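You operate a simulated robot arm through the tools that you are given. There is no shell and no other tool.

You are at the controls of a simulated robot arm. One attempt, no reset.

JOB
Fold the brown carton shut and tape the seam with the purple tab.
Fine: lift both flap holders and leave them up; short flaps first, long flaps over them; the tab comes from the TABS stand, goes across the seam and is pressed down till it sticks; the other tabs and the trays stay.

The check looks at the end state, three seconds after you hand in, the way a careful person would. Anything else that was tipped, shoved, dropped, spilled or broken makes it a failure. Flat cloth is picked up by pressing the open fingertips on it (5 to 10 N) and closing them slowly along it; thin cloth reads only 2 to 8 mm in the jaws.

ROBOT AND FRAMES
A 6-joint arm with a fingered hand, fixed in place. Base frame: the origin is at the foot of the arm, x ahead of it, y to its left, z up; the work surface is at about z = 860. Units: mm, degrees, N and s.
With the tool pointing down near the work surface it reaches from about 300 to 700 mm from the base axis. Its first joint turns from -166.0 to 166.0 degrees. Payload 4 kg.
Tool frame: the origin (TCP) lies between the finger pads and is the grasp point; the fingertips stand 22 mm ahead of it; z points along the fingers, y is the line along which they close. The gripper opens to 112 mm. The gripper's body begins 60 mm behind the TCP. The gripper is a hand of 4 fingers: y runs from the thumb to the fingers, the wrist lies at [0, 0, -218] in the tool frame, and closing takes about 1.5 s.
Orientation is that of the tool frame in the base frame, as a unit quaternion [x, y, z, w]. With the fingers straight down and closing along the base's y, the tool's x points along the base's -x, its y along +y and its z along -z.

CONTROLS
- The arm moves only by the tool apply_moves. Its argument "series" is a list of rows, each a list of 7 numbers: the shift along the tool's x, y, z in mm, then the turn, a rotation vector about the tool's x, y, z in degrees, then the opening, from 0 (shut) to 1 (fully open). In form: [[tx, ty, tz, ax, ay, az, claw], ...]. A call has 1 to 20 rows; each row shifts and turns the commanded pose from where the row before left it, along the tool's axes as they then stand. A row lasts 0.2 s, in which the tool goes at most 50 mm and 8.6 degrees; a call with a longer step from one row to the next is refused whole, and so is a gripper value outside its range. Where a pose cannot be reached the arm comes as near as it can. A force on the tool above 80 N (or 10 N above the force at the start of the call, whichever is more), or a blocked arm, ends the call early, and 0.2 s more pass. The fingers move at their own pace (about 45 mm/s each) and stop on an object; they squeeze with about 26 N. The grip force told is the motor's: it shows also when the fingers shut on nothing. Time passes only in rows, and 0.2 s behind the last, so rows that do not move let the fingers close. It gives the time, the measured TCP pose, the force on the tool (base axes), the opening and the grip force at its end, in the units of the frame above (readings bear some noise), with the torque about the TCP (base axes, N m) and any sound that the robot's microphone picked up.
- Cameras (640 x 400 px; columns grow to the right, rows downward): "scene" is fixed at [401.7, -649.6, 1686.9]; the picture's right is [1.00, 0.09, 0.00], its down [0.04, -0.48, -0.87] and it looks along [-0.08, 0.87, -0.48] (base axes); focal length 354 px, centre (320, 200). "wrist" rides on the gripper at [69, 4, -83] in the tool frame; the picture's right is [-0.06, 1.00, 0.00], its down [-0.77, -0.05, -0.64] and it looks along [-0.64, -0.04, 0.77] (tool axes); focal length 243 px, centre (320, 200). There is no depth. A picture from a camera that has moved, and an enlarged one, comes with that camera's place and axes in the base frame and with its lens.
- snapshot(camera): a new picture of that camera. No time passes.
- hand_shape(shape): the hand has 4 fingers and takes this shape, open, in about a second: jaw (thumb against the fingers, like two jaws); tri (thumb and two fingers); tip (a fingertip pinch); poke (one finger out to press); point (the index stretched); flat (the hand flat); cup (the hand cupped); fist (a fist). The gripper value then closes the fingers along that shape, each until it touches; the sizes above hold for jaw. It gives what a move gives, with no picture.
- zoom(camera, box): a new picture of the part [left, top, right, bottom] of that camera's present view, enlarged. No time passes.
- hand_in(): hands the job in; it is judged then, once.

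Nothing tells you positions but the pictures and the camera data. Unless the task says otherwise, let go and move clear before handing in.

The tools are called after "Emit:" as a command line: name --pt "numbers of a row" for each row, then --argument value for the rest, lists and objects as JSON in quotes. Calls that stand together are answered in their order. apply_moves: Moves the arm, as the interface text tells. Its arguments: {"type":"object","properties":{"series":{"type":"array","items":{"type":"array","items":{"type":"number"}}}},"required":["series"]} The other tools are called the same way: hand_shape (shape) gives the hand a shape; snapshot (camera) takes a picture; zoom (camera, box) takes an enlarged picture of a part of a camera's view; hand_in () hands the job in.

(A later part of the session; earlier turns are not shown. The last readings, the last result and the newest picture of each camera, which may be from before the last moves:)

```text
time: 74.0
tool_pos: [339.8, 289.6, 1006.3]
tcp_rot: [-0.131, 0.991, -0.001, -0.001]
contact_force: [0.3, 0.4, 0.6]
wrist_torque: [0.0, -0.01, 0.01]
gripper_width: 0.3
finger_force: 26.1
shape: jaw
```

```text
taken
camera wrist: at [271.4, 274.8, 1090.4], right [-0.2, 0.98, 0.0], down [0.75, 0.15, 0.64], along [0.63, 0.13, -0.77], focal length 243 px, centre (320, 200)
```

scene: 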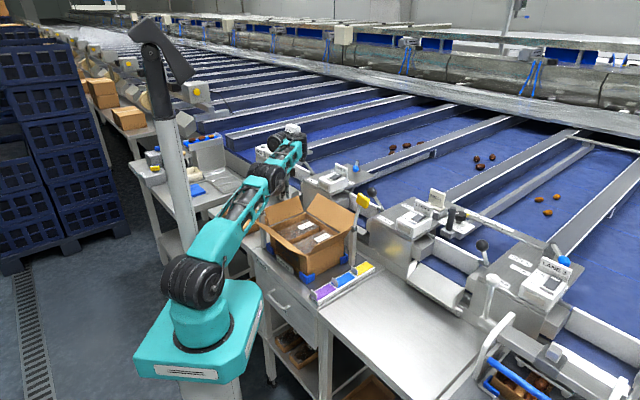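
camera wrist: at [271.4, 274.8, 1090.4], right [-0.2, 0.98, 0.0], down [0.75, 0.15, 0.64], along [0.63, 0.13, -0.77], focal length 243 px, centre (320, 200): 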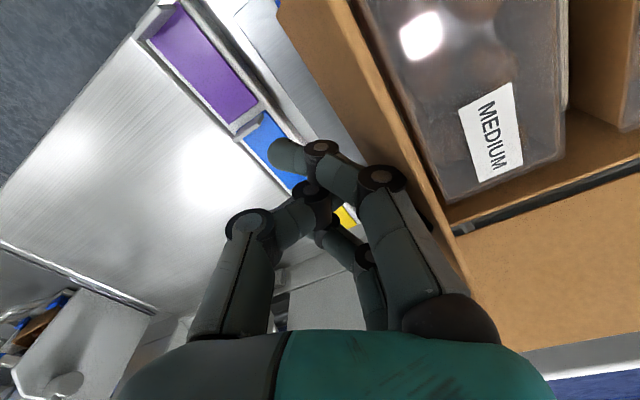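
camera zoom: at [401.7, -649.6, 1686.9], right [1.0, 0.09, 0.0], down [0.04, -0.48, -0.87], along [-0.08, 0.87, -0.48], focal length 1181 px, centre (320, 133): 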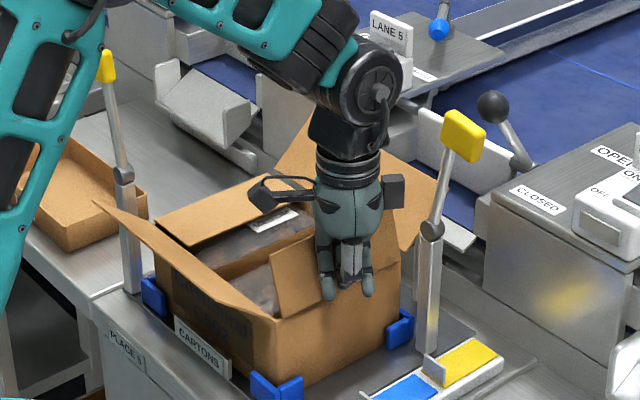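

Emit:
apply_moves --pt "5 8.66 0 0 0 0 0" --pt "5 8.66 0 0 0 0 0" --pt "5 8.66 0 0 0 0 0" --pt "5 8.66 0 0 0 0 0" --pt "5 8.66 0 0 0 0 0" --pt "3.5 6 3 0 0 0 0" --pt "2.5 4.3 4 0 0 0 0"

Emit:
zoom --camera "scene" --box '[250, 160, 390, 280]'

Emit:
snapshot --camera "wrist"

```text
time: 75.6
tool_pos: [295.1, 332.4, 1000.6]
tcp_rot: [-0.131, 0.991, -0.002, -0.001]
contact_force: [1.5, -0.2, 4.0]
wrist_torque: [-0.01, -0.02, 0.01]
gripper_width: 0.1
finger_force: 25.8
shape: jaw
```

```text
3.33 times, centred on (320, 220) of scene
camera zoom: at [401.7, -649.6, 1686.9], right [1.0, 0.09, 0.0], down [0.04, -0.48, -0.87], along [-0.08, 0.87, -0.48], focal length 1181 px, centre (320, 133)
```

zoom: 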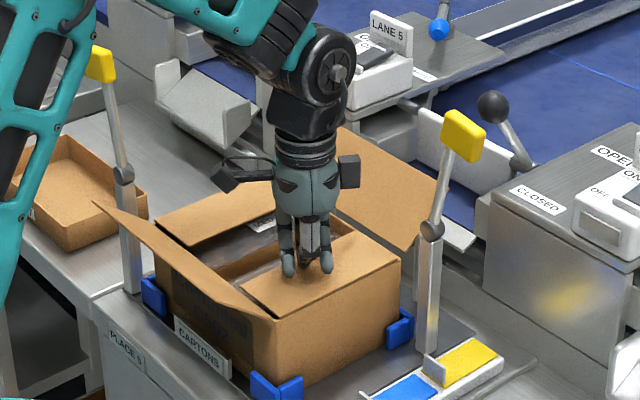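

```text
taken
camera wrist: at [227.4, 318.9, 1083.4], right [-0.2, 0.98, 0.0], down [0.75, 0.15, 0.64], along [0.63, 0.13, -0.77], focal length 243 px, centre (320, 200)
```

wrist: 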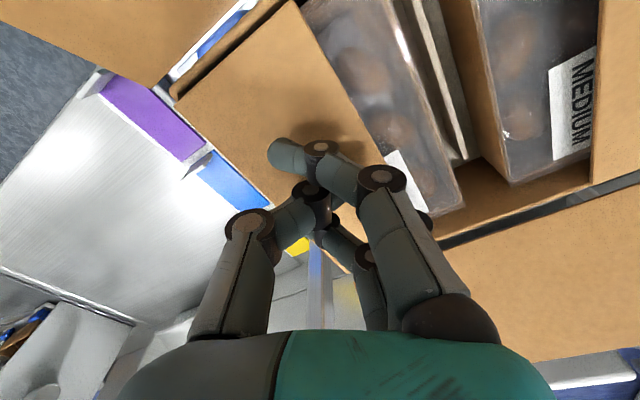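

Emit:
apply_moves --pt "0 0 3 0 0 0 0" --pt "0 0 2 0 0 0 0"

```text
time: 76.2
tool_pos: [295.8, 334.0, 997.8]
tcp_rot: [-0.131, 0.991, 0.002, 0.001]
contact_force: [-5.3, 3.3, 37.8]
wrist_torque: [0.53, 0.16, 0.05]
gripper_width: 0.1
finger_force: 26.2
shape: jaw
```

Emit:
apply_moves --pt "0 0 -5 0 0 0 0" --pt "0 0 -20 0 0 0 0" --pt "0 0 -40 0 0 0 0" --pt "0 0 -40 0 0 0 0"

Emit:
zoom --camera "scene" --box '[240, 160, 400, 290]'

Emit:
snapshot --camera "wrist"

```text
time: 77.2
tool_pos: [292.5, 333.3, 1097.6]
tcp_rot: [-0.131, 0.991, 0.0, -0.001]
contact_force: [-0.3, -0.2, -0.4]
wrist_torque: [0.0, 0.0, 0.02]
gripper_width: 0.0
finger_force: 26.3
shape: jaw
```

```text
3.08 times, centred on (320, 225) of scene
camera zoom: at [401.7, -649.6, 1686.9], right [1.0, 0.09, 0.0], down [0.04, -0.48, -0.87], along [-0.08, 0.87, -0.48], focal length 1090 px, centre (320, 123)
```

zoom: 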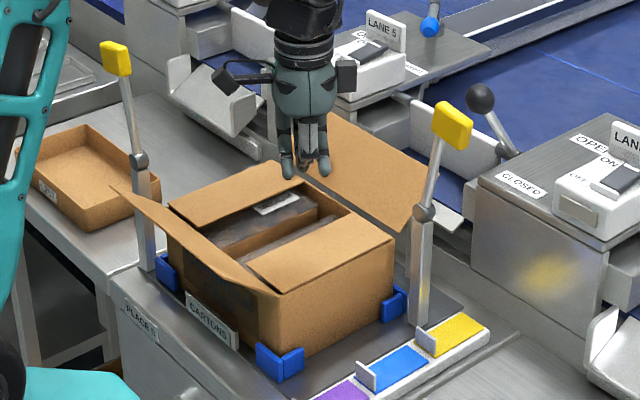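

```text
taken
camera wrist: at [225.1, 319.1, 1181.2], right [-0.2, 0.98, 0.0], down [0.75, 0.15, 0.64], along [0.63, 0.12, -0.77], focal length 243 px, centre (320, 200)
```

wrist: 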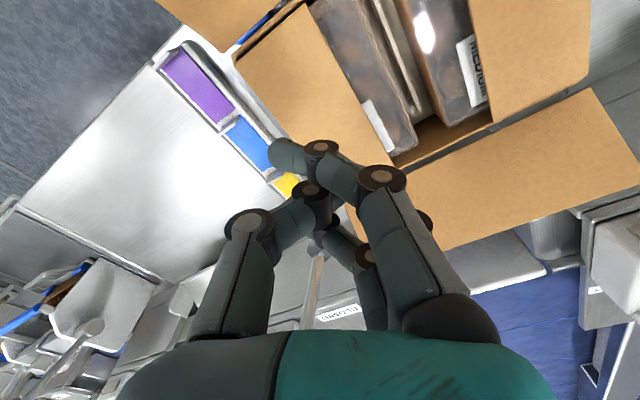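

Both short flaps lie nearly flat. For long flap 2 (far side, tip at about u≈610, z≈1018) I'll tilt the hand 25° outward so the arm stays in posture, reach over the flap edge, and hook it from outside.

Emit:
apply_moves --pt "0 0 0 0 0 -7.5 0" --pt "0 0 0 0 0 -7.5 0" --pt "0 0 0 0 0 -7.5 0" --pt "0 0 0 0 0 -7.5 0" --pt "0 0 0 0 -6.25 0 0" --pt "0 0 0 0 -6.25 0 0" --pt "0 0 0 0 -6.25 0 0" --pt "0 0 0 0 -6.25 0 0" --pt "-25.2 16.5 15.2 0 0 0 0" --pt "-25.2 16.5 15.2 0 0 0 0" --pt "-25.2 16.5 15.2 0 0 0 0" --pt "-25.2 16.5 15.2 0 0 0 0" --pt "0 0 0 0 0 0 0"

Emit:
snapshot --camera "wrist"

Emit:
zoom --camera "scene" --box '[240, 130, 400, 280]'

```text
time: 80.0
tool_pos: [330.8, 464.3, 1086.9]
tcp_rot: [-0.374, 0.902, 0.083, 0.198]
contact_force: [0.9, 0.3, -0.7]
wrist_torque: [0.0, 0.0, -0.02]
gripper_width: 0.0
finger_force: 25.5
shape: jaw
```

```text
taken
camera wrist: at [258.5, 398.0, 1133.8], right [-0.67, 0.75, 0.03], down [0.33, 0.27, 0.9], along [0.67, 0.61, -0.43], focal length 243 px, centre (320, 200)
```

wrist: 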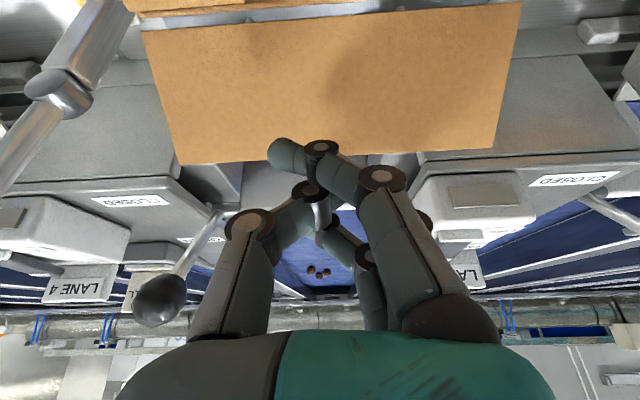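

```text
2.67 times, centred on (320, 205) of scene
camera zoom: at [401.7, -649.6, 1686.9], right [1.0, 0.09, 0.0], down [0.04, -0.48, -0.87], along [-0.08, 0.87, -0.48], focal length 944 px, centre (320, 187)
```

zoom: 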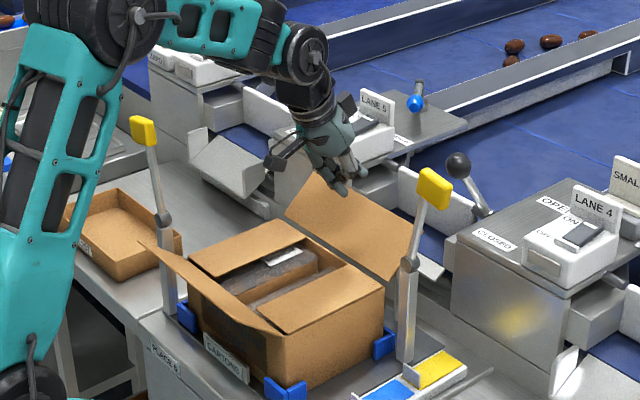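

Emit:
apply_moves --pt "-20 0 14 0 0 0 0" --pt "-20 0 19 0 0 0 0" --pt "-17 0 21 0 0 0 0" --pt "0 0 0 0 0 0 0"

Emit:
snapshot --camera "wrist"

Emit:
zoom --camera "scene" --box '[270, 140, 390, 240]'

```text
time: 81.0
tool_pos: [382.7, 516.3, 1060.8]
tcp_rot: [-0.374, 0.902, 0.084, 0.199]
contact_force: [-0.4, -0.2, -0.5]
wrist_torque: [-0.02, -0.01, 0.05]
gripper_width: 0.0
finger_force: 25.6
shape: jaw
```

```text
taken
camera wrist: at [311.3, 449.1, 1107.5], right [-0.67, 0.75, 0.03], down [0.33, 0.27, 0.9], along [0.67, 0.61, -0.43], focal length 243 px, centre (320, 200)
```

wrist: 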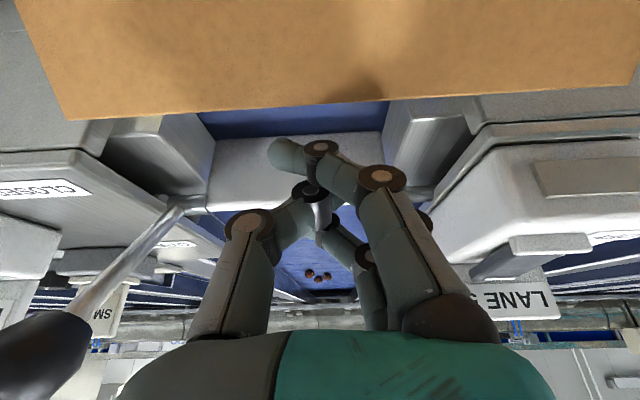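

```text
4.00 times, centred on (330, 190) of scene
camera zoom: at [401.7, -649.6, 1686.9], right [1.0, 0.09, 0.0], down [0.04, -0.48, -0.87], along [-0.08, 0.87, -0.48], focal length 1417 px, centre (280, 240)
```

zoom: 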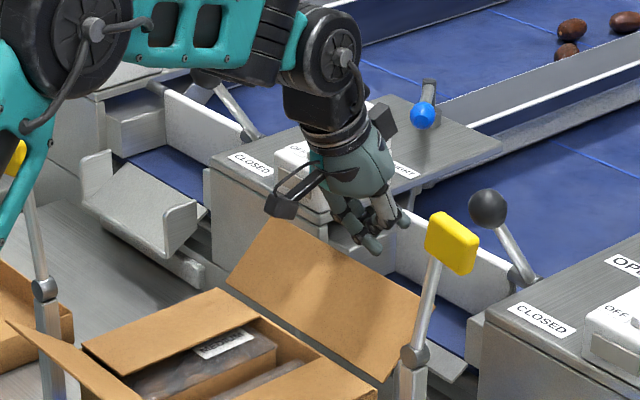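

Emit:
apply_moves --pt "1 0 16 0 0 0 0" --pt "7 0 16 0 0 0 0" --pt "7.5 0 16 0 0 0 0" --pt "0 0 0 0 0 0 0"

Emit:
snapshot --camera "wrist"

Emit:
zoom --camera "scene" --box '[270, 140, 390, 240]'

```text
time: 82.0
tool_pos: [390.0, 520.7, 1012.8]
tcp_rot: [-0.374, 0.901, 0.084, 0.202]
contact_force: [12.4, 12.4, 11.4]
wrist_torque: [-0.15, 0.46, -0.32]
gripper_width: 0.0
finger_force: 26.4
shape: jaw
```

```text
taken
camera wrist: at [317.2, 453.8, 1059.2], right [-0.66, 0.75, 0.03], down [0.33, 0.26, 0.91], along [0.67, 0.61, -0.42], focal length 243 px, centre (320, 200)
```

wrist: 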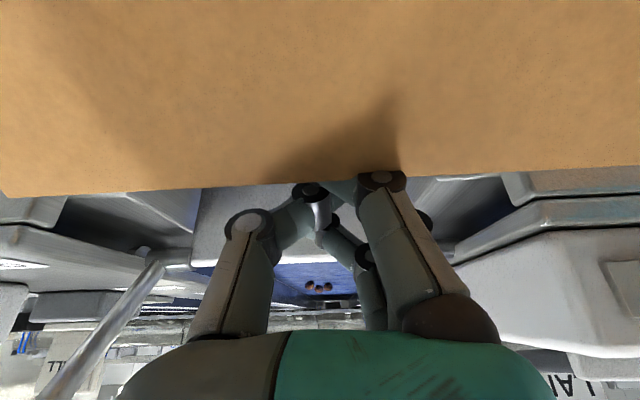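

```text
4.00 times, centred on (330, 190) of scene
camera zoom: at [401.7, -649.6, 1686.9], right [1.0, 0.09, 0.0], down [0.04, -0.48, -0.87], along [-0.08, 0.87, -0.48], focal length 1417 px, centre (280, 240)
```

zoom: 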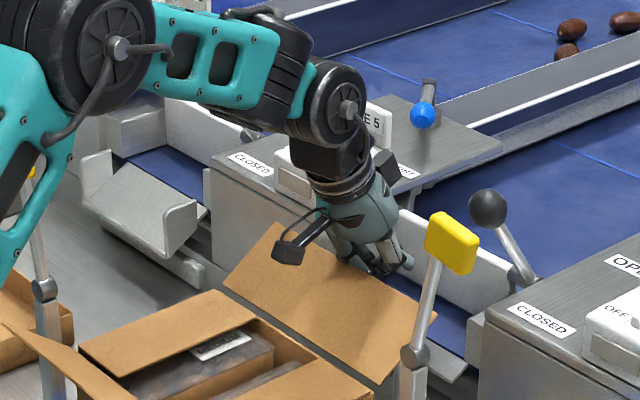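

The fingertips are hooked outside and below flap 2's edge. I'll pull inward.

Emit:
apply_moves --pt "9.06 0 -4.23 0 0 0 0" --pt "9.06 0 -4.23 0 0 0 0" --pt "9.06 0 -4.23 0 0 0 0"

Emit:
zoom --camera "scene" --box '[260, 140, 380, 260]'

Emit:
snapshot --camera "wrist"

```text
time: 82.6
tool_pos: [383.0, 515.0, 1026.8]
tcp_rot: [-0.368, 0.898, 0.095, 0.22]
contact_force: [7.1, 5.4, 8.3]
wrist_torque: [-0.09, 0.3, -0.14]
gripper_width: 0.0
finger_force: 25.7
shape: jaw
stopped in row 3: the force on the tool passed its limit at 85 N (the readings are from after the stop); the commanded pose is now the measured one
```

```text
3.33 times, centred on (320, 200) of scene
camera zoom: at [401.7, -649.6, 1686.9], right [1.0, 0.09, 0.0], down [0.04, -0.48, -0.87], along [-0.08, 0.87, -0.48], focal length 1181 px, centre (320, 200)
```

zoom: 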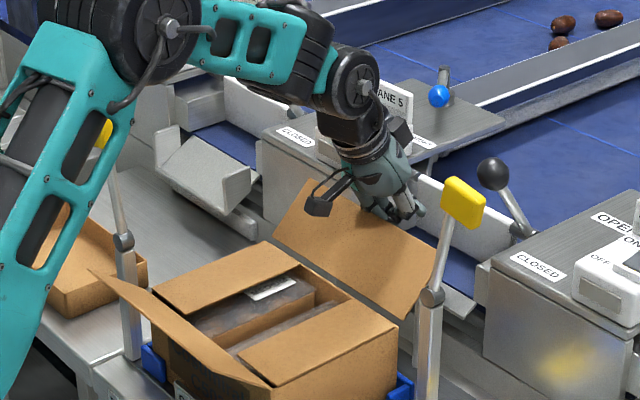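

```text
taken
camera wrist: at [308.7, 447.0, 1068.3], right [-0.66, 0.75, 0.04], down [0.31, 0.23, 0.92], along [0.68, 0.62, -0.38], focal length 243 px, centre (320, 200)
```

wrist: 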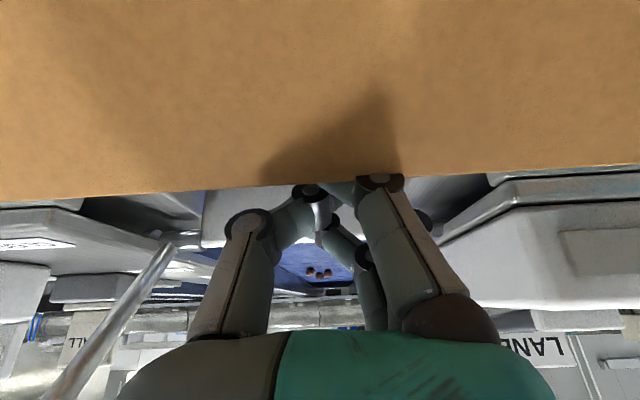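

Pulling with that outward tilt jams on the flap edge. I'll back out, straighten, and turn the hand so the opened jaw itself reaches over the flap edge with the fingers vertical.

Emit:
apply_moves --pt "-9.4 0 -1 0 0 0 0" --pt "-11 0 -22.5 0 0 0 0" --pt "-11 0 -22.5 0 0 0 0" --pt "-11 0 -22.5 0 0 0 0" --pt "32 0 -15.5 0 0 0 0" --pt "32 0 -15.5 0 0 0 0" --pt "32 0 -15.5 0 0 0 0" --pt "32 0 -15.5 0 0 0 0" --pt "0 0 0 0 6.5 0 0.3" --pt "0 0 0 0 6.5 0 0.3" --pt "0 0 0 0 6.5 0 0.3" --pt "0 0 0 0 6.5 0 0.3" --pt "0 0 0 0 0 0 0.3"

Emit:
zoom --camera "scene" --box '[240, 130, 400, 280]'

```text
time: 85.4
tool_pos: [285.7, 416.8, 1100.1]
tcp_rot: [-0.381, 0.924, 0.007, 0.01]
contact_force: [-0.3, -0.2, 0.3]
wrist_torque: [-0.02, -0.02, 0.0]
gripper_width: 32.9
finger_force: 0.1
shape: jaw
```

```text
2.67 times, centred on (320, 205) of scene
camera zoom: at [401.7, -649.6, 1686.9], right [1.0, 0.09, 0.0], down [0.04, -0.48, -0.87], along [-0.08, 0.87, -0.48], focal length 944 px, centre (320, 187)
```

zoom: 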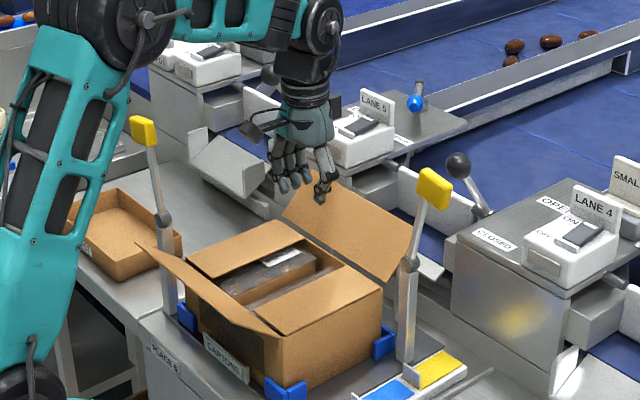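

Emit:
apply_moves --pt "0 0 0 0.11 0.07 7.49 1.0" --pt "0 0 0 0.11 0.07 7.49 1.0" --pt "0 0 0 0.11 0.07 7.49 1.0" --pt "0 0 0 0.11 0.07 7.49 1.0" --pt "0 0 0 0.11 0.07 7.49 1.0" --pt "0 0 0 0.11 0.07 7.49 1.0" --pt "0 0 0 0.11 0.07 7.49 1.0" --pt "0 0 0 0.11 0.07 7.49 1.0" --pt "0 0 0 0.11 0.07 7.49 1.0" --pt "0 0 0 0.11 0.07 7.49 1.0" --pt "0 0 0 0.11 0.07 7.49 1.0" --pt "0 0 0 0.11 0.07 7.49 1.0" --pt "0 0 0 0 0 0 1.0"

Emit:
snapshot --camera "wrist"

```text
time: 88.2
tool_pos: [286.7, 417.3, 1101.1]
tcp_rot: [0.383, 0.924, 0.0, -0.002]
contact_force: [0.3, 0.0, -1.0]
wrist_torque: [0.0, -0.01, 0.06]
gripper_width: 111.9
finger_force: 0.0
shape: jaw
```

```text
taken
camera wrist: at [240.0, 469.3, 1184.7], right [0.75, 0.66, 0.0], down [0.51, -0.58, 0.64], along [0.42, -0.48, -0.77], focal length 243 px, centre (320, 200)
```

wrist: 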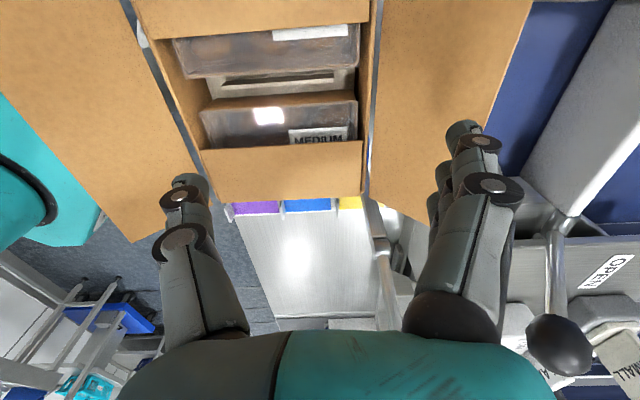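

Emit:
apply_moves --pt "-4 27 12 0 0 0 1.0" --pt "-4 27 14 0 0 0 1.0" --pt "-4 23 20 0 0 0 1.0" --pt "0 0 0 0 0 0 1.0"

Emit:
snapshot --camera "wrist"

Emit:
zoom --camera "scene" --box '[270, 140, 390, 240]'

```text
time: 89.2
tool_pos: [348.1, 464.1, 1056.3]
tcp_rot: [0.383, 0.924, 0.001, -0.001]
contact_force: [-1.0, -0.2, -0.7]
wrist_torque: [0.0, -0.01, 0.01]
gripper_width: 111.9
finger_force: 0.0
shape: jaw
```

```text
taken
camera wrist: at [302.4, 515.3, 1139.4], right [0.75, 0.66, 0.0], down [0.51, -0.58, 0.64], along [0.42, -0.48, -0.77], focal length 243 px, centre (320, 200)
```

wrist: 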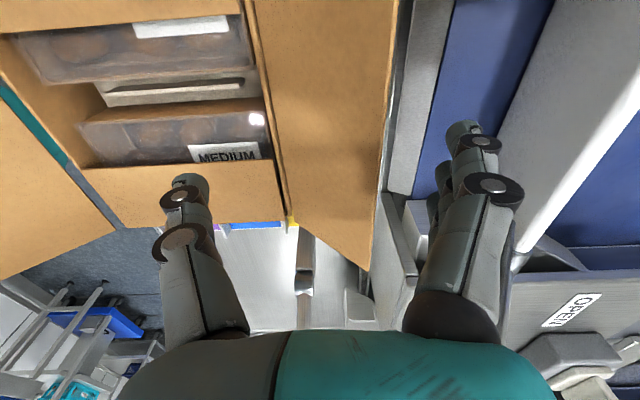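

```text
4.00 times, centred on (330, 190) of scene
camera zoom: at [401.7, -649.6, 1686.9], right [1.0, 0.09, 0.0], down [0.04, -0.48, -0.87], along [-0.08, 0.87, -0.48], focal length 1417 px, centre (280, 240)
```

zoom: 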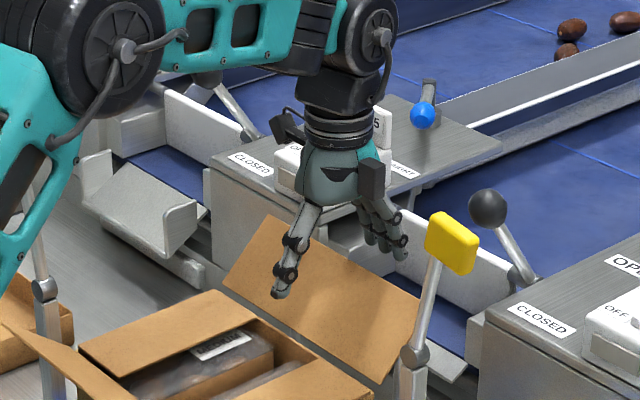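

Emit:
apply_moves --pt "0 1.5 14 0 0 0 1.0" --pt "0 1.5 14 0 0 0 1.0" --pt "0 1.5 14 0 0 0 1.0" --pt "0 0 0 0 0 0 1.0"

Emit:
snapshot --camera "wrist"

Emit:
zoom --camera "scene" --box '[270, 140, 390, 240]'

```text
time: 90.2
tool_pos: [351.5, 465.9, 1013.6]
tcp_rot: [0.384, 0.923, 0.0, -0.001]
contact_force: [0.2, 0.2, -0.1]
wrist_torque: [-0.01, 0.02, -0.04]
gripper_width: 112.0
finger_force: 0.0
shape: jaw
```

```text
taken
camera wrist: at [306.0, 518.7, 1097.2], right [0.75, 0.66, 0.0], down [0.51, -0.58, 0.64], along [0.42, -0.48, -0.77], focal length 243 px, centre (320, 200)
```

wrist: 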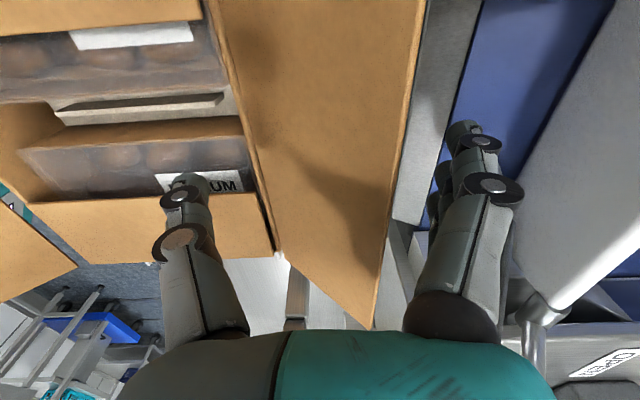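

```text
4.00 times, centred on (330, 190) of scene
camera zoom: at [401.7, -649.6, 1686.9], right [1.0, 0.09, 0.0], down [0.04, -0.48, -0.87], along [-0.08, 0.87, -0.48], focal length 1417 px, centre (280, 240)
```

zoom: 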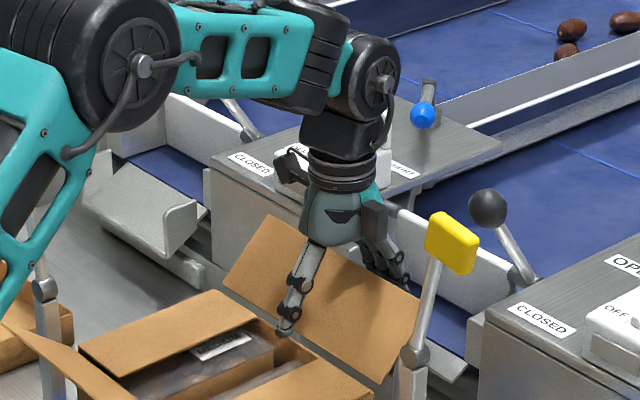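

The open jaw straddles flap 2 with fingers outside. I'll draw the hand inward so the fingers stand the flap up.

Emit:
apply_moves --pt "0 -10 0 0 0 0 1.0" --pt "0 -10 0 0 0 0 1.0" --pt "0 -10 0 0 0 0 1.0" --pt "0 -10 0 0 0 0 1.0" --pt "0 -10 0 0 0 0 1.0"

Emit:
snapshot --camera "wrist"

Emit:
zoom --camera "scene" --box '[260, 140, 380, 260]'

```text
time: 91.4
tool_pos: [320.4, 434.5, 1018.9]
tcp_rot: [0.384, 0.923, 0.01, 0.001]
contact_force: [19.9, 16.7, 46.9]
wrist_torque: [1.17, -1.1, -0.12]
gripper_width: 111.4
finger_force: 0.1
shape: jaw
```

```text
taken
camera wrist: at [272.5, 485.6, 1102.4], right [0.75, 0.66, 0.02], down [0.5, -0.59, 0.64], along [0.43, -0.47, -0.77], focal length 243 px, centre (320, 200)
```

wrist: 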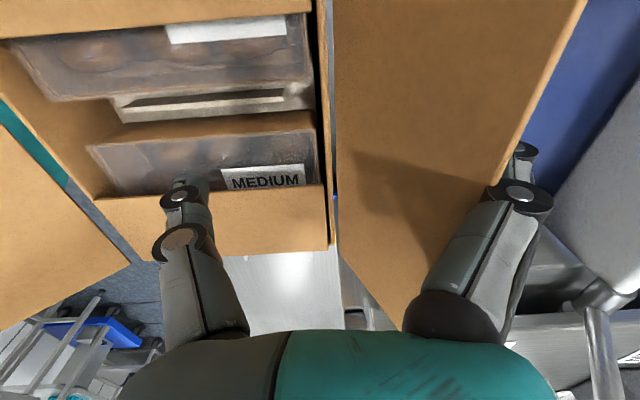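

```text
3.33 times, centred on (320, 200) of scene
camera zoom: at [401.7, -649.6, 1686.9], right [1.0, 0.09, 0.0], down [0.04, -0.48, -0.87], along [-0.08, 0.87, -0.48], focal length 1181 px, centre (320, 200)
```

zoom: 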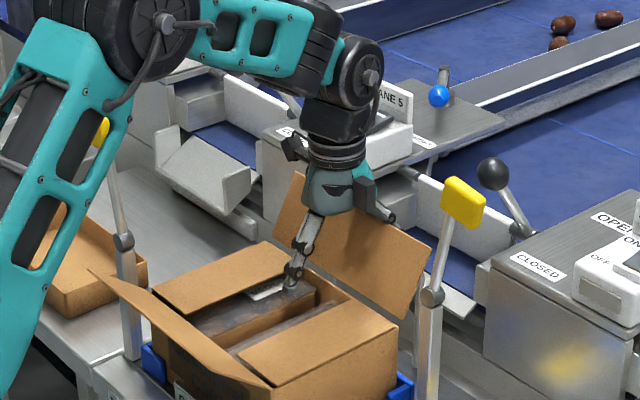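

Emit:
apply_moves --pt "0 0 -10 0 0 0 1.0" --pt "0 0 -10 0 0 0 1.0" --pt "0 -8 -2 0 0 0 1.0" --pt "0 -8 -2 0 0 0 1.0"

Emit:
snapshot --camera "wrist"

Emit:
zoom --camera "scene" --box '[260, 140, 380, 260]'

```text
time: 92.4
tool_pos: [304.3, 419.4, 1035.8]
tcp_rot: [0.383, 0.924, 0.0, -0.001]
contact_force: [0.7, -0.3, 0.6]
wrist_torque: [0.02, -0.01, 0.0]
gripper_width: 111.8
finger_force: 0.0
shape: jaw
```

```text
taken
camera wrist: at [258.6, 472.0, 1119.9], right [0.75, 0.66, 0.0], down [0.51, -0.58, 0.64], along [0.42, -0.48, -0.77], focal length 243 px, centre (320, 200)
```

wrist: 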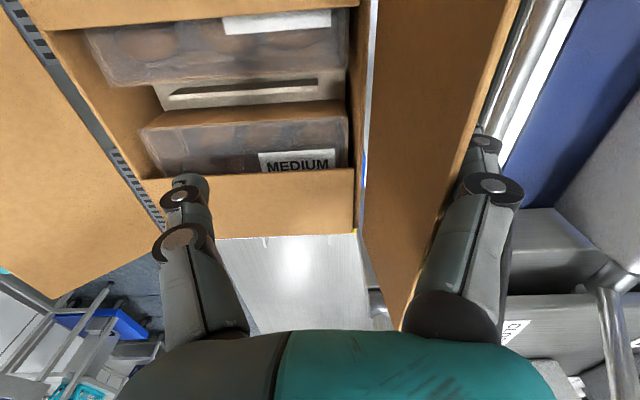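

```text
3.33 times, centred on (320, 200) of scene
camera zoom: at [401.7, -649.6, 1686.9], right [1.0, 0.09, 0.0], down [0.04, -0.48, -0.87], along [-0.08, 0.87, -0.48], focal length 1181 px, centre (320, 200)
```

zoom: 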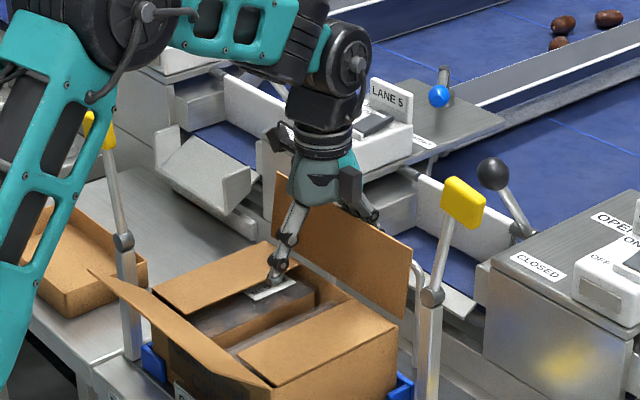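

Emit:
apply_moves --pt "0 -8 -3 0 0 0 1.0" --pt "0 -8 -3 0 0 0 1.0" --pt "0 -8 -2 0 0 0 1.0" --pt "0 -8 0 0 0 0 1.0"

Emit:
snapshot --camera "wrist"

Emit:
zoom --camera "scene" --box '[260, 140, 380, 260]'

```text
time: 93.4
tool_pos: [282.3, 397.6, 1045.8]
tcp_rot: [0.384, 0.923, 0.0, -0.001]
contact_force: [0.1, 0.4, 0.5]
wrist_torque: [0.03, 0.01, -0.01]
gripper_width: 111.8
finger_force: 0.1
shape: jaw
```

```text
taken
camera wrist: at [235.9, 449.1, 1128.5], right [0.75, 0.66, 0.0], down [0.51, -0.58, 0.64], along [0.42, -0.48, -0.77], focal length 243 px, centre (320, 200)
```

wrist: 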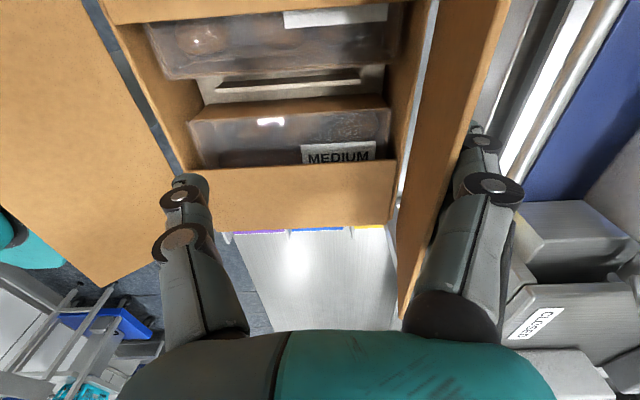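

```text
3.33 times, centred on (320, 200) of scene
camera zoom: at [401.7, -649.6, 1686.9], right [1.0, 0.09, 0.0], down [0.04, -0.48, -0.87], along [-0.08, 0.87, -0.48], focal length 1181 px, centre (320, 200)
```

zoom: 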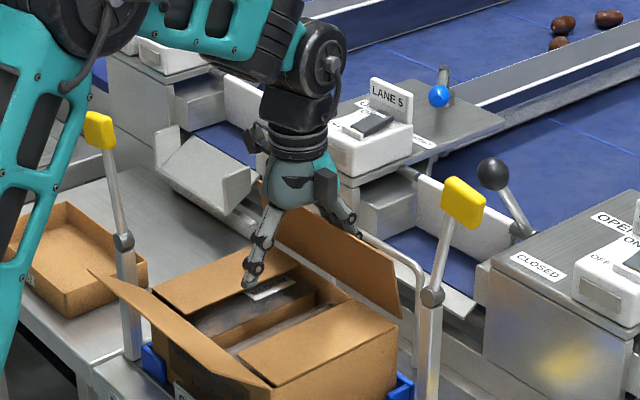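

Emit:
apply_moves --pt "0 -8 0 0 0 0 1.0" --pt "0 -8 0 0 0 0 1.0" --pt "0 -8 0 0 0 0 1.0" --pt "0 -8 0 0 0 0 1.0"

Emit:
snapshot --camera "wrist"

Emit:
zoom --camera "scene" --box '[260, 140, 380, 260]'

```text
time: 94.4
tool_pos: [258.9, 374.6, 1044.6]
tcp_rot: [0.384, 0.923, 0.001, 0.0]
contact_force: [0.1, -0.1, -0.5]
wrist_torque: [-0.02, -0.02, -0.01]
gripper_width: 112.1
finger_force: 0.2
shape: jaw
```

```text
taken
camera wrist: at [213.9, 426.3, 1128.8], right [0.75, 0.66, 0.0], down [0.51, -0.58, 0.64], along [0.42, -0.48, -0.77], focal length 243 px, centre (320, 200)
```

wrist: 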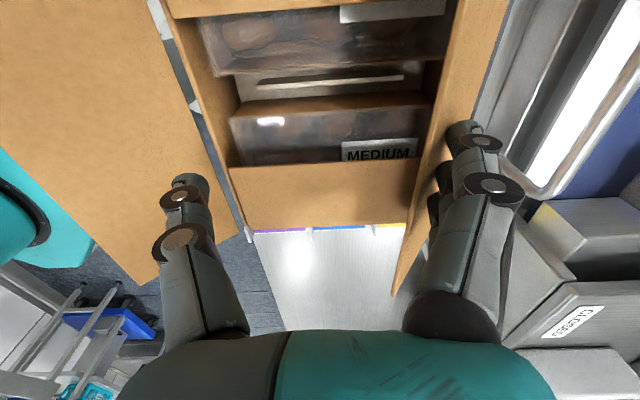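

```text
3.33 times, centred on (320, 200) of scene
camera zoom: at [401.7, -649.6, 1686.9], right [1.0, 0.09, 0.0], down [0.04, -0.48, -0.87], along [-0.08, 0.87, -0.48], focal length 1181 px, centre (320, 200)
```

zoom: 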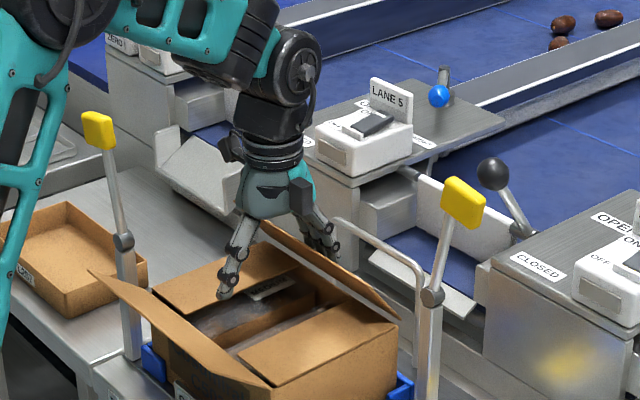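

Emit:
apply_moves --pt "0 -8 0 0 0 0 1.0" --pt "0 -8 0 0 0 0 1.0" --pt "0 -8 0 0 0 0 1.0" --pt "0 6 -20 0 0 0 1.0" --pt "0 6 -25 0 0 0 1.0" --pt "0 8 -15 0 0 0 0.0" --pt "0 8 0 0 0 0 0.0" --pt "0 8 0 0 0 0 0.0" --pt "0 8 0 0 0 0 0.0" --pt "0 8 0 0 0 0 0.0" --pt "0 0 0 0 0 0 0.0" --pt "0 0 0 0 0 0 0.0"

Emit:
snapshot --camera "wrist"

Emit:
zoom --camera "scene" --box '[250, 140, 390, 270]'

```text
time: 97.0
tool_pos: [279.9, 395.7, 1104.9]
tcp_rot: [0.383, 0.924, 0.001, -0.001]
contact_force: [0.9, 0.4, 0.8]
wrist_torque: [0.02, -0.07, 0.02]
gripper_width: 0.0
finger_force: 15.6
shape: jaw
```

```text
taken
camera wrist: at [234.0, 446.7, 1189.0], right [0.75, 0.66, 0.0], down [0.51, -0.58, 0.64], along [0.42, -0.48, -0.77], focal length 243 px, centre (320, 200)
```

wrist: 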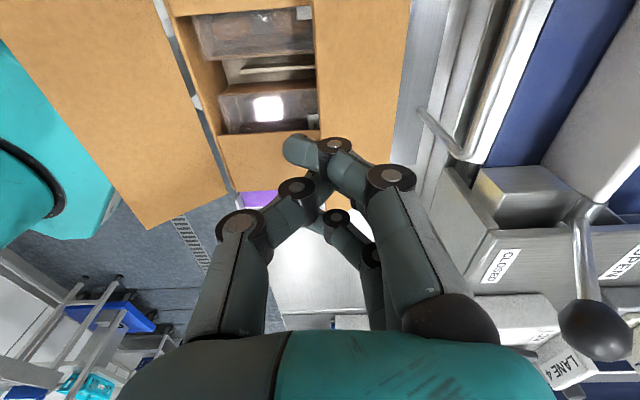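

```text
3.08 times, centred on (320, 205) of scene
camera zoom: at [401.7, -649.6, 1686.9], right [1.0, 0.09, 0.0], down [0.04, -0.48, -0.87], along [-0.08, 0.87, -0.48], focal length 1090 px, centre (320, 185)
```

zoom: 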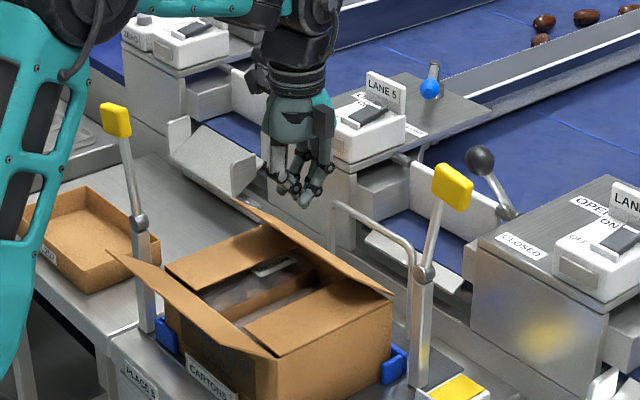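

Flap 2 now leans inward about 45°. I'll press it down from above with the closed fingertips.

Emit:
apply_moves --pt "10 10 10 0 0 0 0" --pt "11 10 20 0 0 0 0" --pt "0 0 20 0 0 0 0" --pt "0 0 15 0 0 0 0" --pt "0 0 10 0 0 0 0" --pt "0 0 10 0 0 0 0" --pt "0 0 8 0 0 0 0"

Emit:
zoom --camera "scene" --box '[250, 140, 390, 270]'

Emit:
snapshot --camera "wrist"

```text
time: 98.6
tool_pos: [279.4, 423.6, 1010.5]
tcp_rot: [0.383, 0.924, 0.0, 0.0]
contact_force: [-0.2, -0.1, 0.0]
wrist_torque: [0.03, -0.04, -0.02]
gripper_width: 0.2
finger_force: 26.1
shape: jaw
```

```text
3.08 times, centred on (320, 205) of scene
camera zoom: at [401.7, -649.6, 1686.9], right [1.0, 0.09, 0.0], down [0.04, -0.48, -0.87], along [-0.08, 0.87, -0.48], focal length 1090 px, centre (320, 185)
```

zoom: 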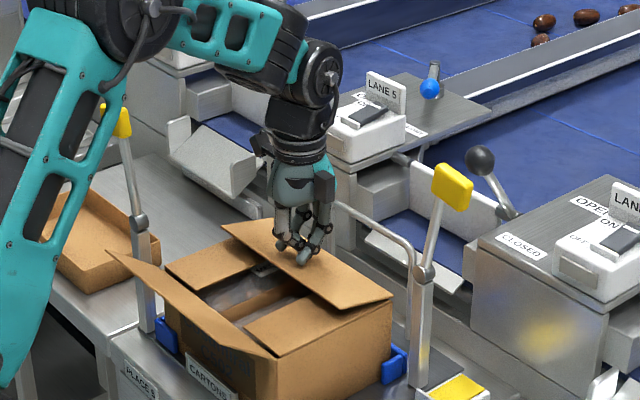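

```text
taken
camera wrist: at [232.7, 475.4, 1095.6], right [0.75, 0.66, 0.0], down [0.51, -0.58, 0.64], along [0.42, -0.48, -0.77], focal length 243 px, centre (320, 200)
```

wrist: 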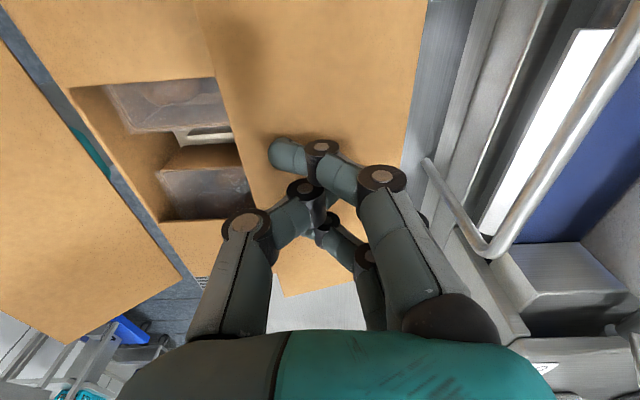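

Emit:
apply_moves --pt "0 -3 4 0 0 0 0" --pt "0 -3 4 0 0 0 0"

```text
time: 99.2
tool_pos: [274.2, 418.6, 1004.6]
tcp_rot: [0.384, 0.923, 0.0, -0.001]
contact_force: [-0.4, -0.9, -0.2]
wrist_torque: [0.01, 0.0, 0.03]
gripper_width: 0.0
finger_force: 26.2
shape: jaw
```

Emit:
apply_moves --pt "0 -2 3 0 0 0 0" --pt "0 -2 3 0 0 0 0"

```text
time: 99.8
tool_pos: [273.2, 418.0, 1001.3]
tcp_rot: [0.384, 0.923, 0.004, 0.0]
contact_force: [8.4, 3.8, 35.2]
wrist_torque: [0.36, -0.53, -0.04]
gripper_width: 0.2
finger_force: 26.5
shape: jaw
```

Flap 2 now bears on the short flaps (35 N). I'll rise and look.

Emit:
apply_moves --pt "0 0 -5 0 0 0 0" --pt "0 0 -20 0 0 0 0" --pt "0 0 -40 0 0 0 0" --pt "0 0 -40 0 0 0 0"

Emit:
zoom --camera "scene" --box '[240, 150, 400, 290]'

Emit:
snapshot --camera "wrist"

```text
time: 100.8
tool_pos: [273.0, 418.3, 1102.9]
tcp_rot: [0.383, 0.924, 0.0, -0.002]
contact_force: [-0.1, -0.3, 0.4]
wrist_torque: [-0.01, -0.01, -0.01]
gripper_width: 0.0
finger_force: 25.8
shape: jaw
```

```text
2.86 times, centred on (320, 220) of scene
camera zoom: at [401.7, -649.6, 1686.9], right [1.0, 0.09, 0.0], down [0.04, -0.48, -0.87], along [-0.08, 0.87, -0.48], focal length 1012 px, centre (320, 143)
```

zoom: 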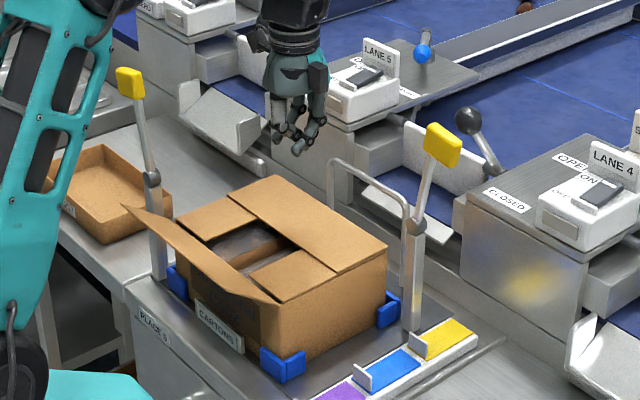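

```text
taken
camera wrist: at [226.3, 469.6, 1186.3], right [0.75, 0.66, 0.0], down [0.51, -0.58, 0.64], along [0.42, -0.48, -0.77], focal length 243 px, centre (320, 200)
```

wrist: 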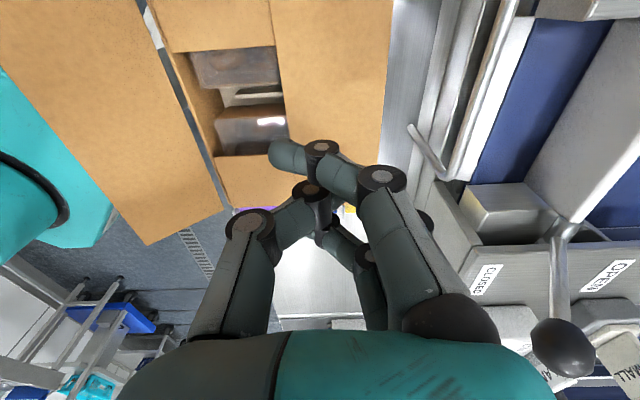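

Flap 2 stays nearly flat. Now flap 1 the same way, using the thumb as the outer hook: move over with the jaw open and straddle its edge.

Emit:
apply_moves --pt "-2 -20 0 0 0 0 1.0" --pt "-2 -31 0 0 0 0 1.0" --pt "-2 -31 0 0 0 0 1.0" --pt "-2 -31 0 0 0 0 1.0" --pt "0 -31 0 0 0 0 1.0" --pt "0 0 10 0 0 0 1.0" --pt "0 0 0 0 0 0 1.0"

Emit:
snapshot --camera "wrist"

Emit:
zoom --camera "scene" --box '[220, 150, 380, 280]'

```text
time: 102.4
tool_pos: [174.7, 309.0, 1092.1]
tcp_rot: [0.384, 0.923, 0.001, 0.0]
contact_force: [0.0, -0.5, -0.5]
wrist_torque: [-0.01, 0.02, -0.01]
gripper_width: 112.1
finger_force: 0.2
shape: jaw
```

```text
taken
camera wrist: at [129.3, 361.3, 1176.0], right [0.75, 0.66, 0.0], down [0.51, -0.58, 0.64], along [0.42, -0.48, -0.77], focal length 243 px, centre (320, 200)
```

wrist: 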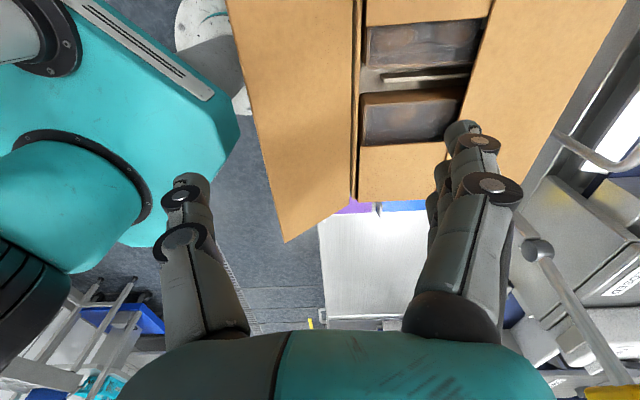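

```text
3.08 times, centred on (300, 215) of scene
camera zoom: at [401.7, -649.6, 1686.9], right [1.0, 0.09, 0.0], down [0.04, -0.48, -0.87], along [-0.08, 0.87, -0.48], focal length 1090 px, centre (382, 154)
```

zoom: 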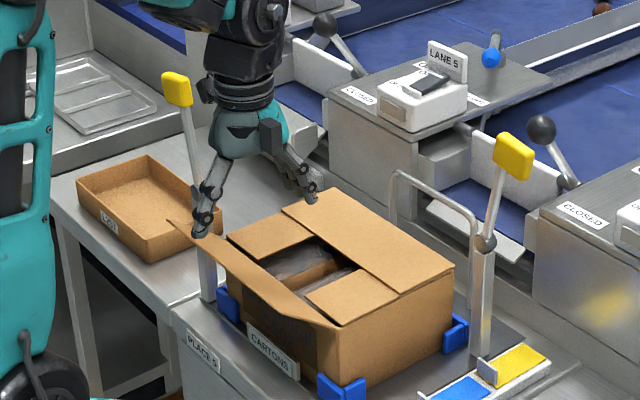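

Emit:
apply_moves --pt "0 0 20 0 0 0 1.0" --pt "0 0 20 0 0 0 1.0" --pt "0 0 20 0 0 0 1.0" --pt "0 0 0 0 0 0 1.0"

Emit:
snapshot --camera "wrist"

Emit:
zoom --camera "scene" --box '[220, 150, 380, 280]'

```text
time: 103.4
tool_pos: [176.2, 309.9, 1032.5]
tcp_rot: [0.383, 0.924, 0.0, -0.001]
contact_force: [0.2, 0.0, -0.9]
wrist_torque: [0.0, -0.04, 0.05]
gripper_width: 112.0
finger_force: 0.0
shape: jaw
```

```text
taken
camera wrist: at [129.0, 361.7, 1115.5], right [0.75, 0.66, 0.0], down [0.51, -0.58, 0.64], along [0.42, -0.48, -0.77], focal length 243 px, centre (320, 200)
```

wrist: 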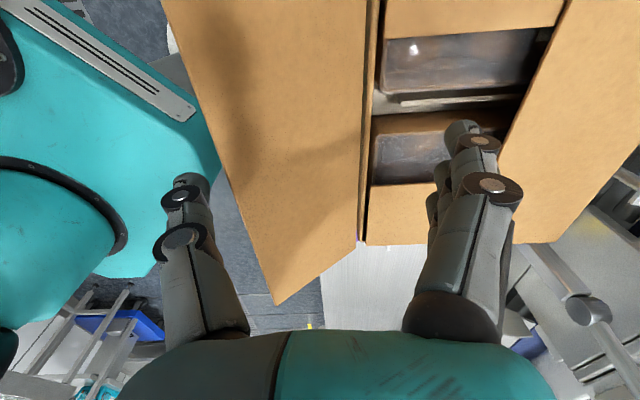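

```text
3.08 times, centred on (300, 215) of scene
camera zoom: at [401.7, -649.6, 1686.9], right [1.0, 0.09, 0.0], down [0.04, -0.48, -0.87], along [-0.08, 0.87, -0.48], focal length 1090 px, centre (382, 154)
```

zoom: 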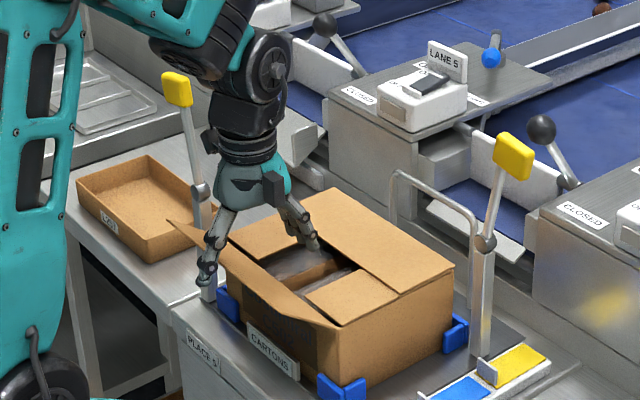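

Emit:
apply_moves --pt "0 5 8 0 0 0 1.0" --pt "0 10 0 0 0 0 1.0" --pt "0 10 0 0 0 0 1.0" --pt "0 10 -3 0 0 0 1.0" --pt "0 10 -5 0 0 0 1.0"

Emit:
snapshot --camera "wrist"

Emit:
zoom --camera "scene" --box '[220, 150, 380, 280]'

```text
time: 104.6
tool_pos: [207.6, 340.1, 1033.1]
tcp_rot: [0.384, 0.923, 0.001, -0.001]
contact_force: [-11.2, -9.7, 19.4]
wrist_torque: [-0.78, 0.8, -0.04]
gripper_width: 112.0
finger_force: 0.1
shape: jaw
```

```text
taken
camera wrist: at [161.2, 392.4, 1117.2], right [0.75, 0.66, 0.0], down [0.51, -0.58, 0.64], along [0.42, -0.48, -0.77], focal length 243 px, centre (320, 200)
```

wrist: 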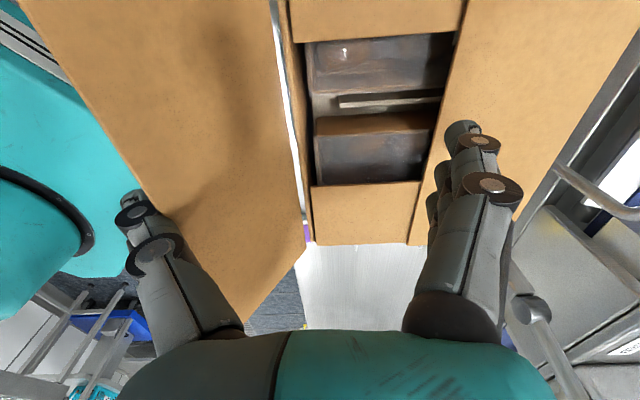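

```text
3.08 times, centred on (300, 215) of scene
camera zoom: at [401.7, -649.6, 1686.9], right [1.0, 0.09, 0.0], down [0.04, -0.48, -0.87], along [-0.08, 0.87, -0.48], focal length 1090 px, centre (382, 154)
```

zoom: 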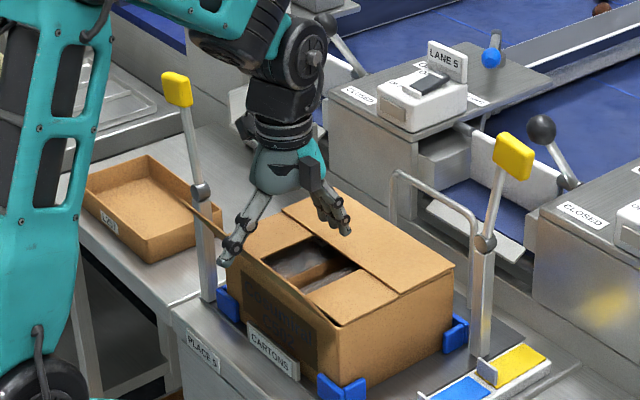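

Emit:
apply_moves --pt "0 0 -10 0 0 0 1.0" --pt "0 8 -4 0 0 0 1.0" --pt "0 8 -3 0 0 0 1.0" --pt "0 8 -2 0 0 0 1.0" --pt "0 8 0 0 0 0 1.0"

Emit:
snapshot --camera "wrist"

Emit:
zoom --camera "scene" --box '[220, 150, 380, 280]'

```text
time: 105.8
tool_pos: [229.8, 364.1, 1053.8]
tcp_rot: [0.384, 0.923, 0.001, -0.001]
contact_force: [0.1, -0.8, 0.6]
wrist_torque: [0.03, 0.02, -0.03]
gripper_width: 112.0
finger_force: 0.0
shape: jaw
```

```text
taken
camera wrist: at [183.7, 415.2, 1136.5], right [0.75, 0.66, 0.0], down [0.51, -0.58, 0.64], along [0.42, -0.48, -0.77], focal length 243 px, centre (320, 200)
```

wrist: 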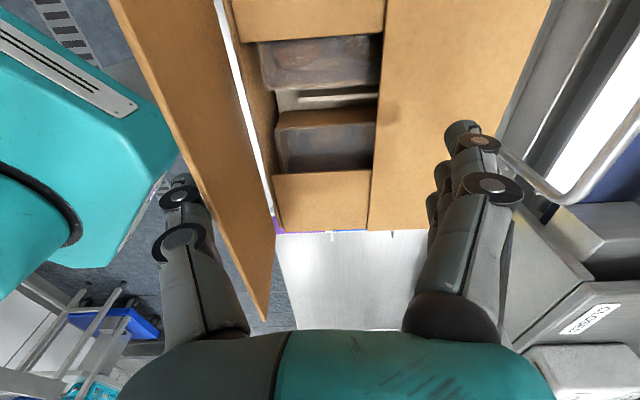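

```text
3.08 times, centred on (300, 215) of scene
camera zoom: at [401.7, -649.6, 1686.9], right [1.0, 0.09, 0.0], down [0.04, -0.48, -0.87], along [-0.08, 0.87, -0.48], focal length 1090 px, centre (382, 154)
```

zoom: 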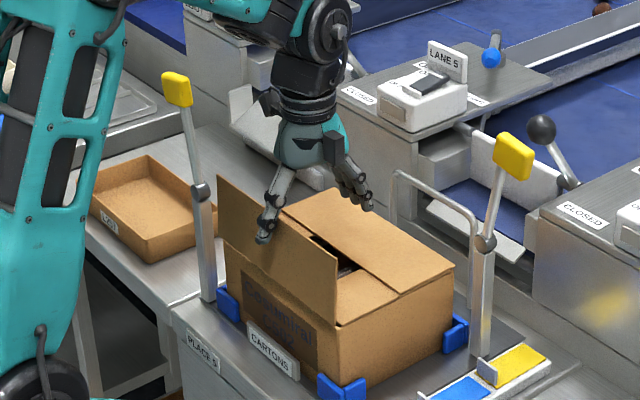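

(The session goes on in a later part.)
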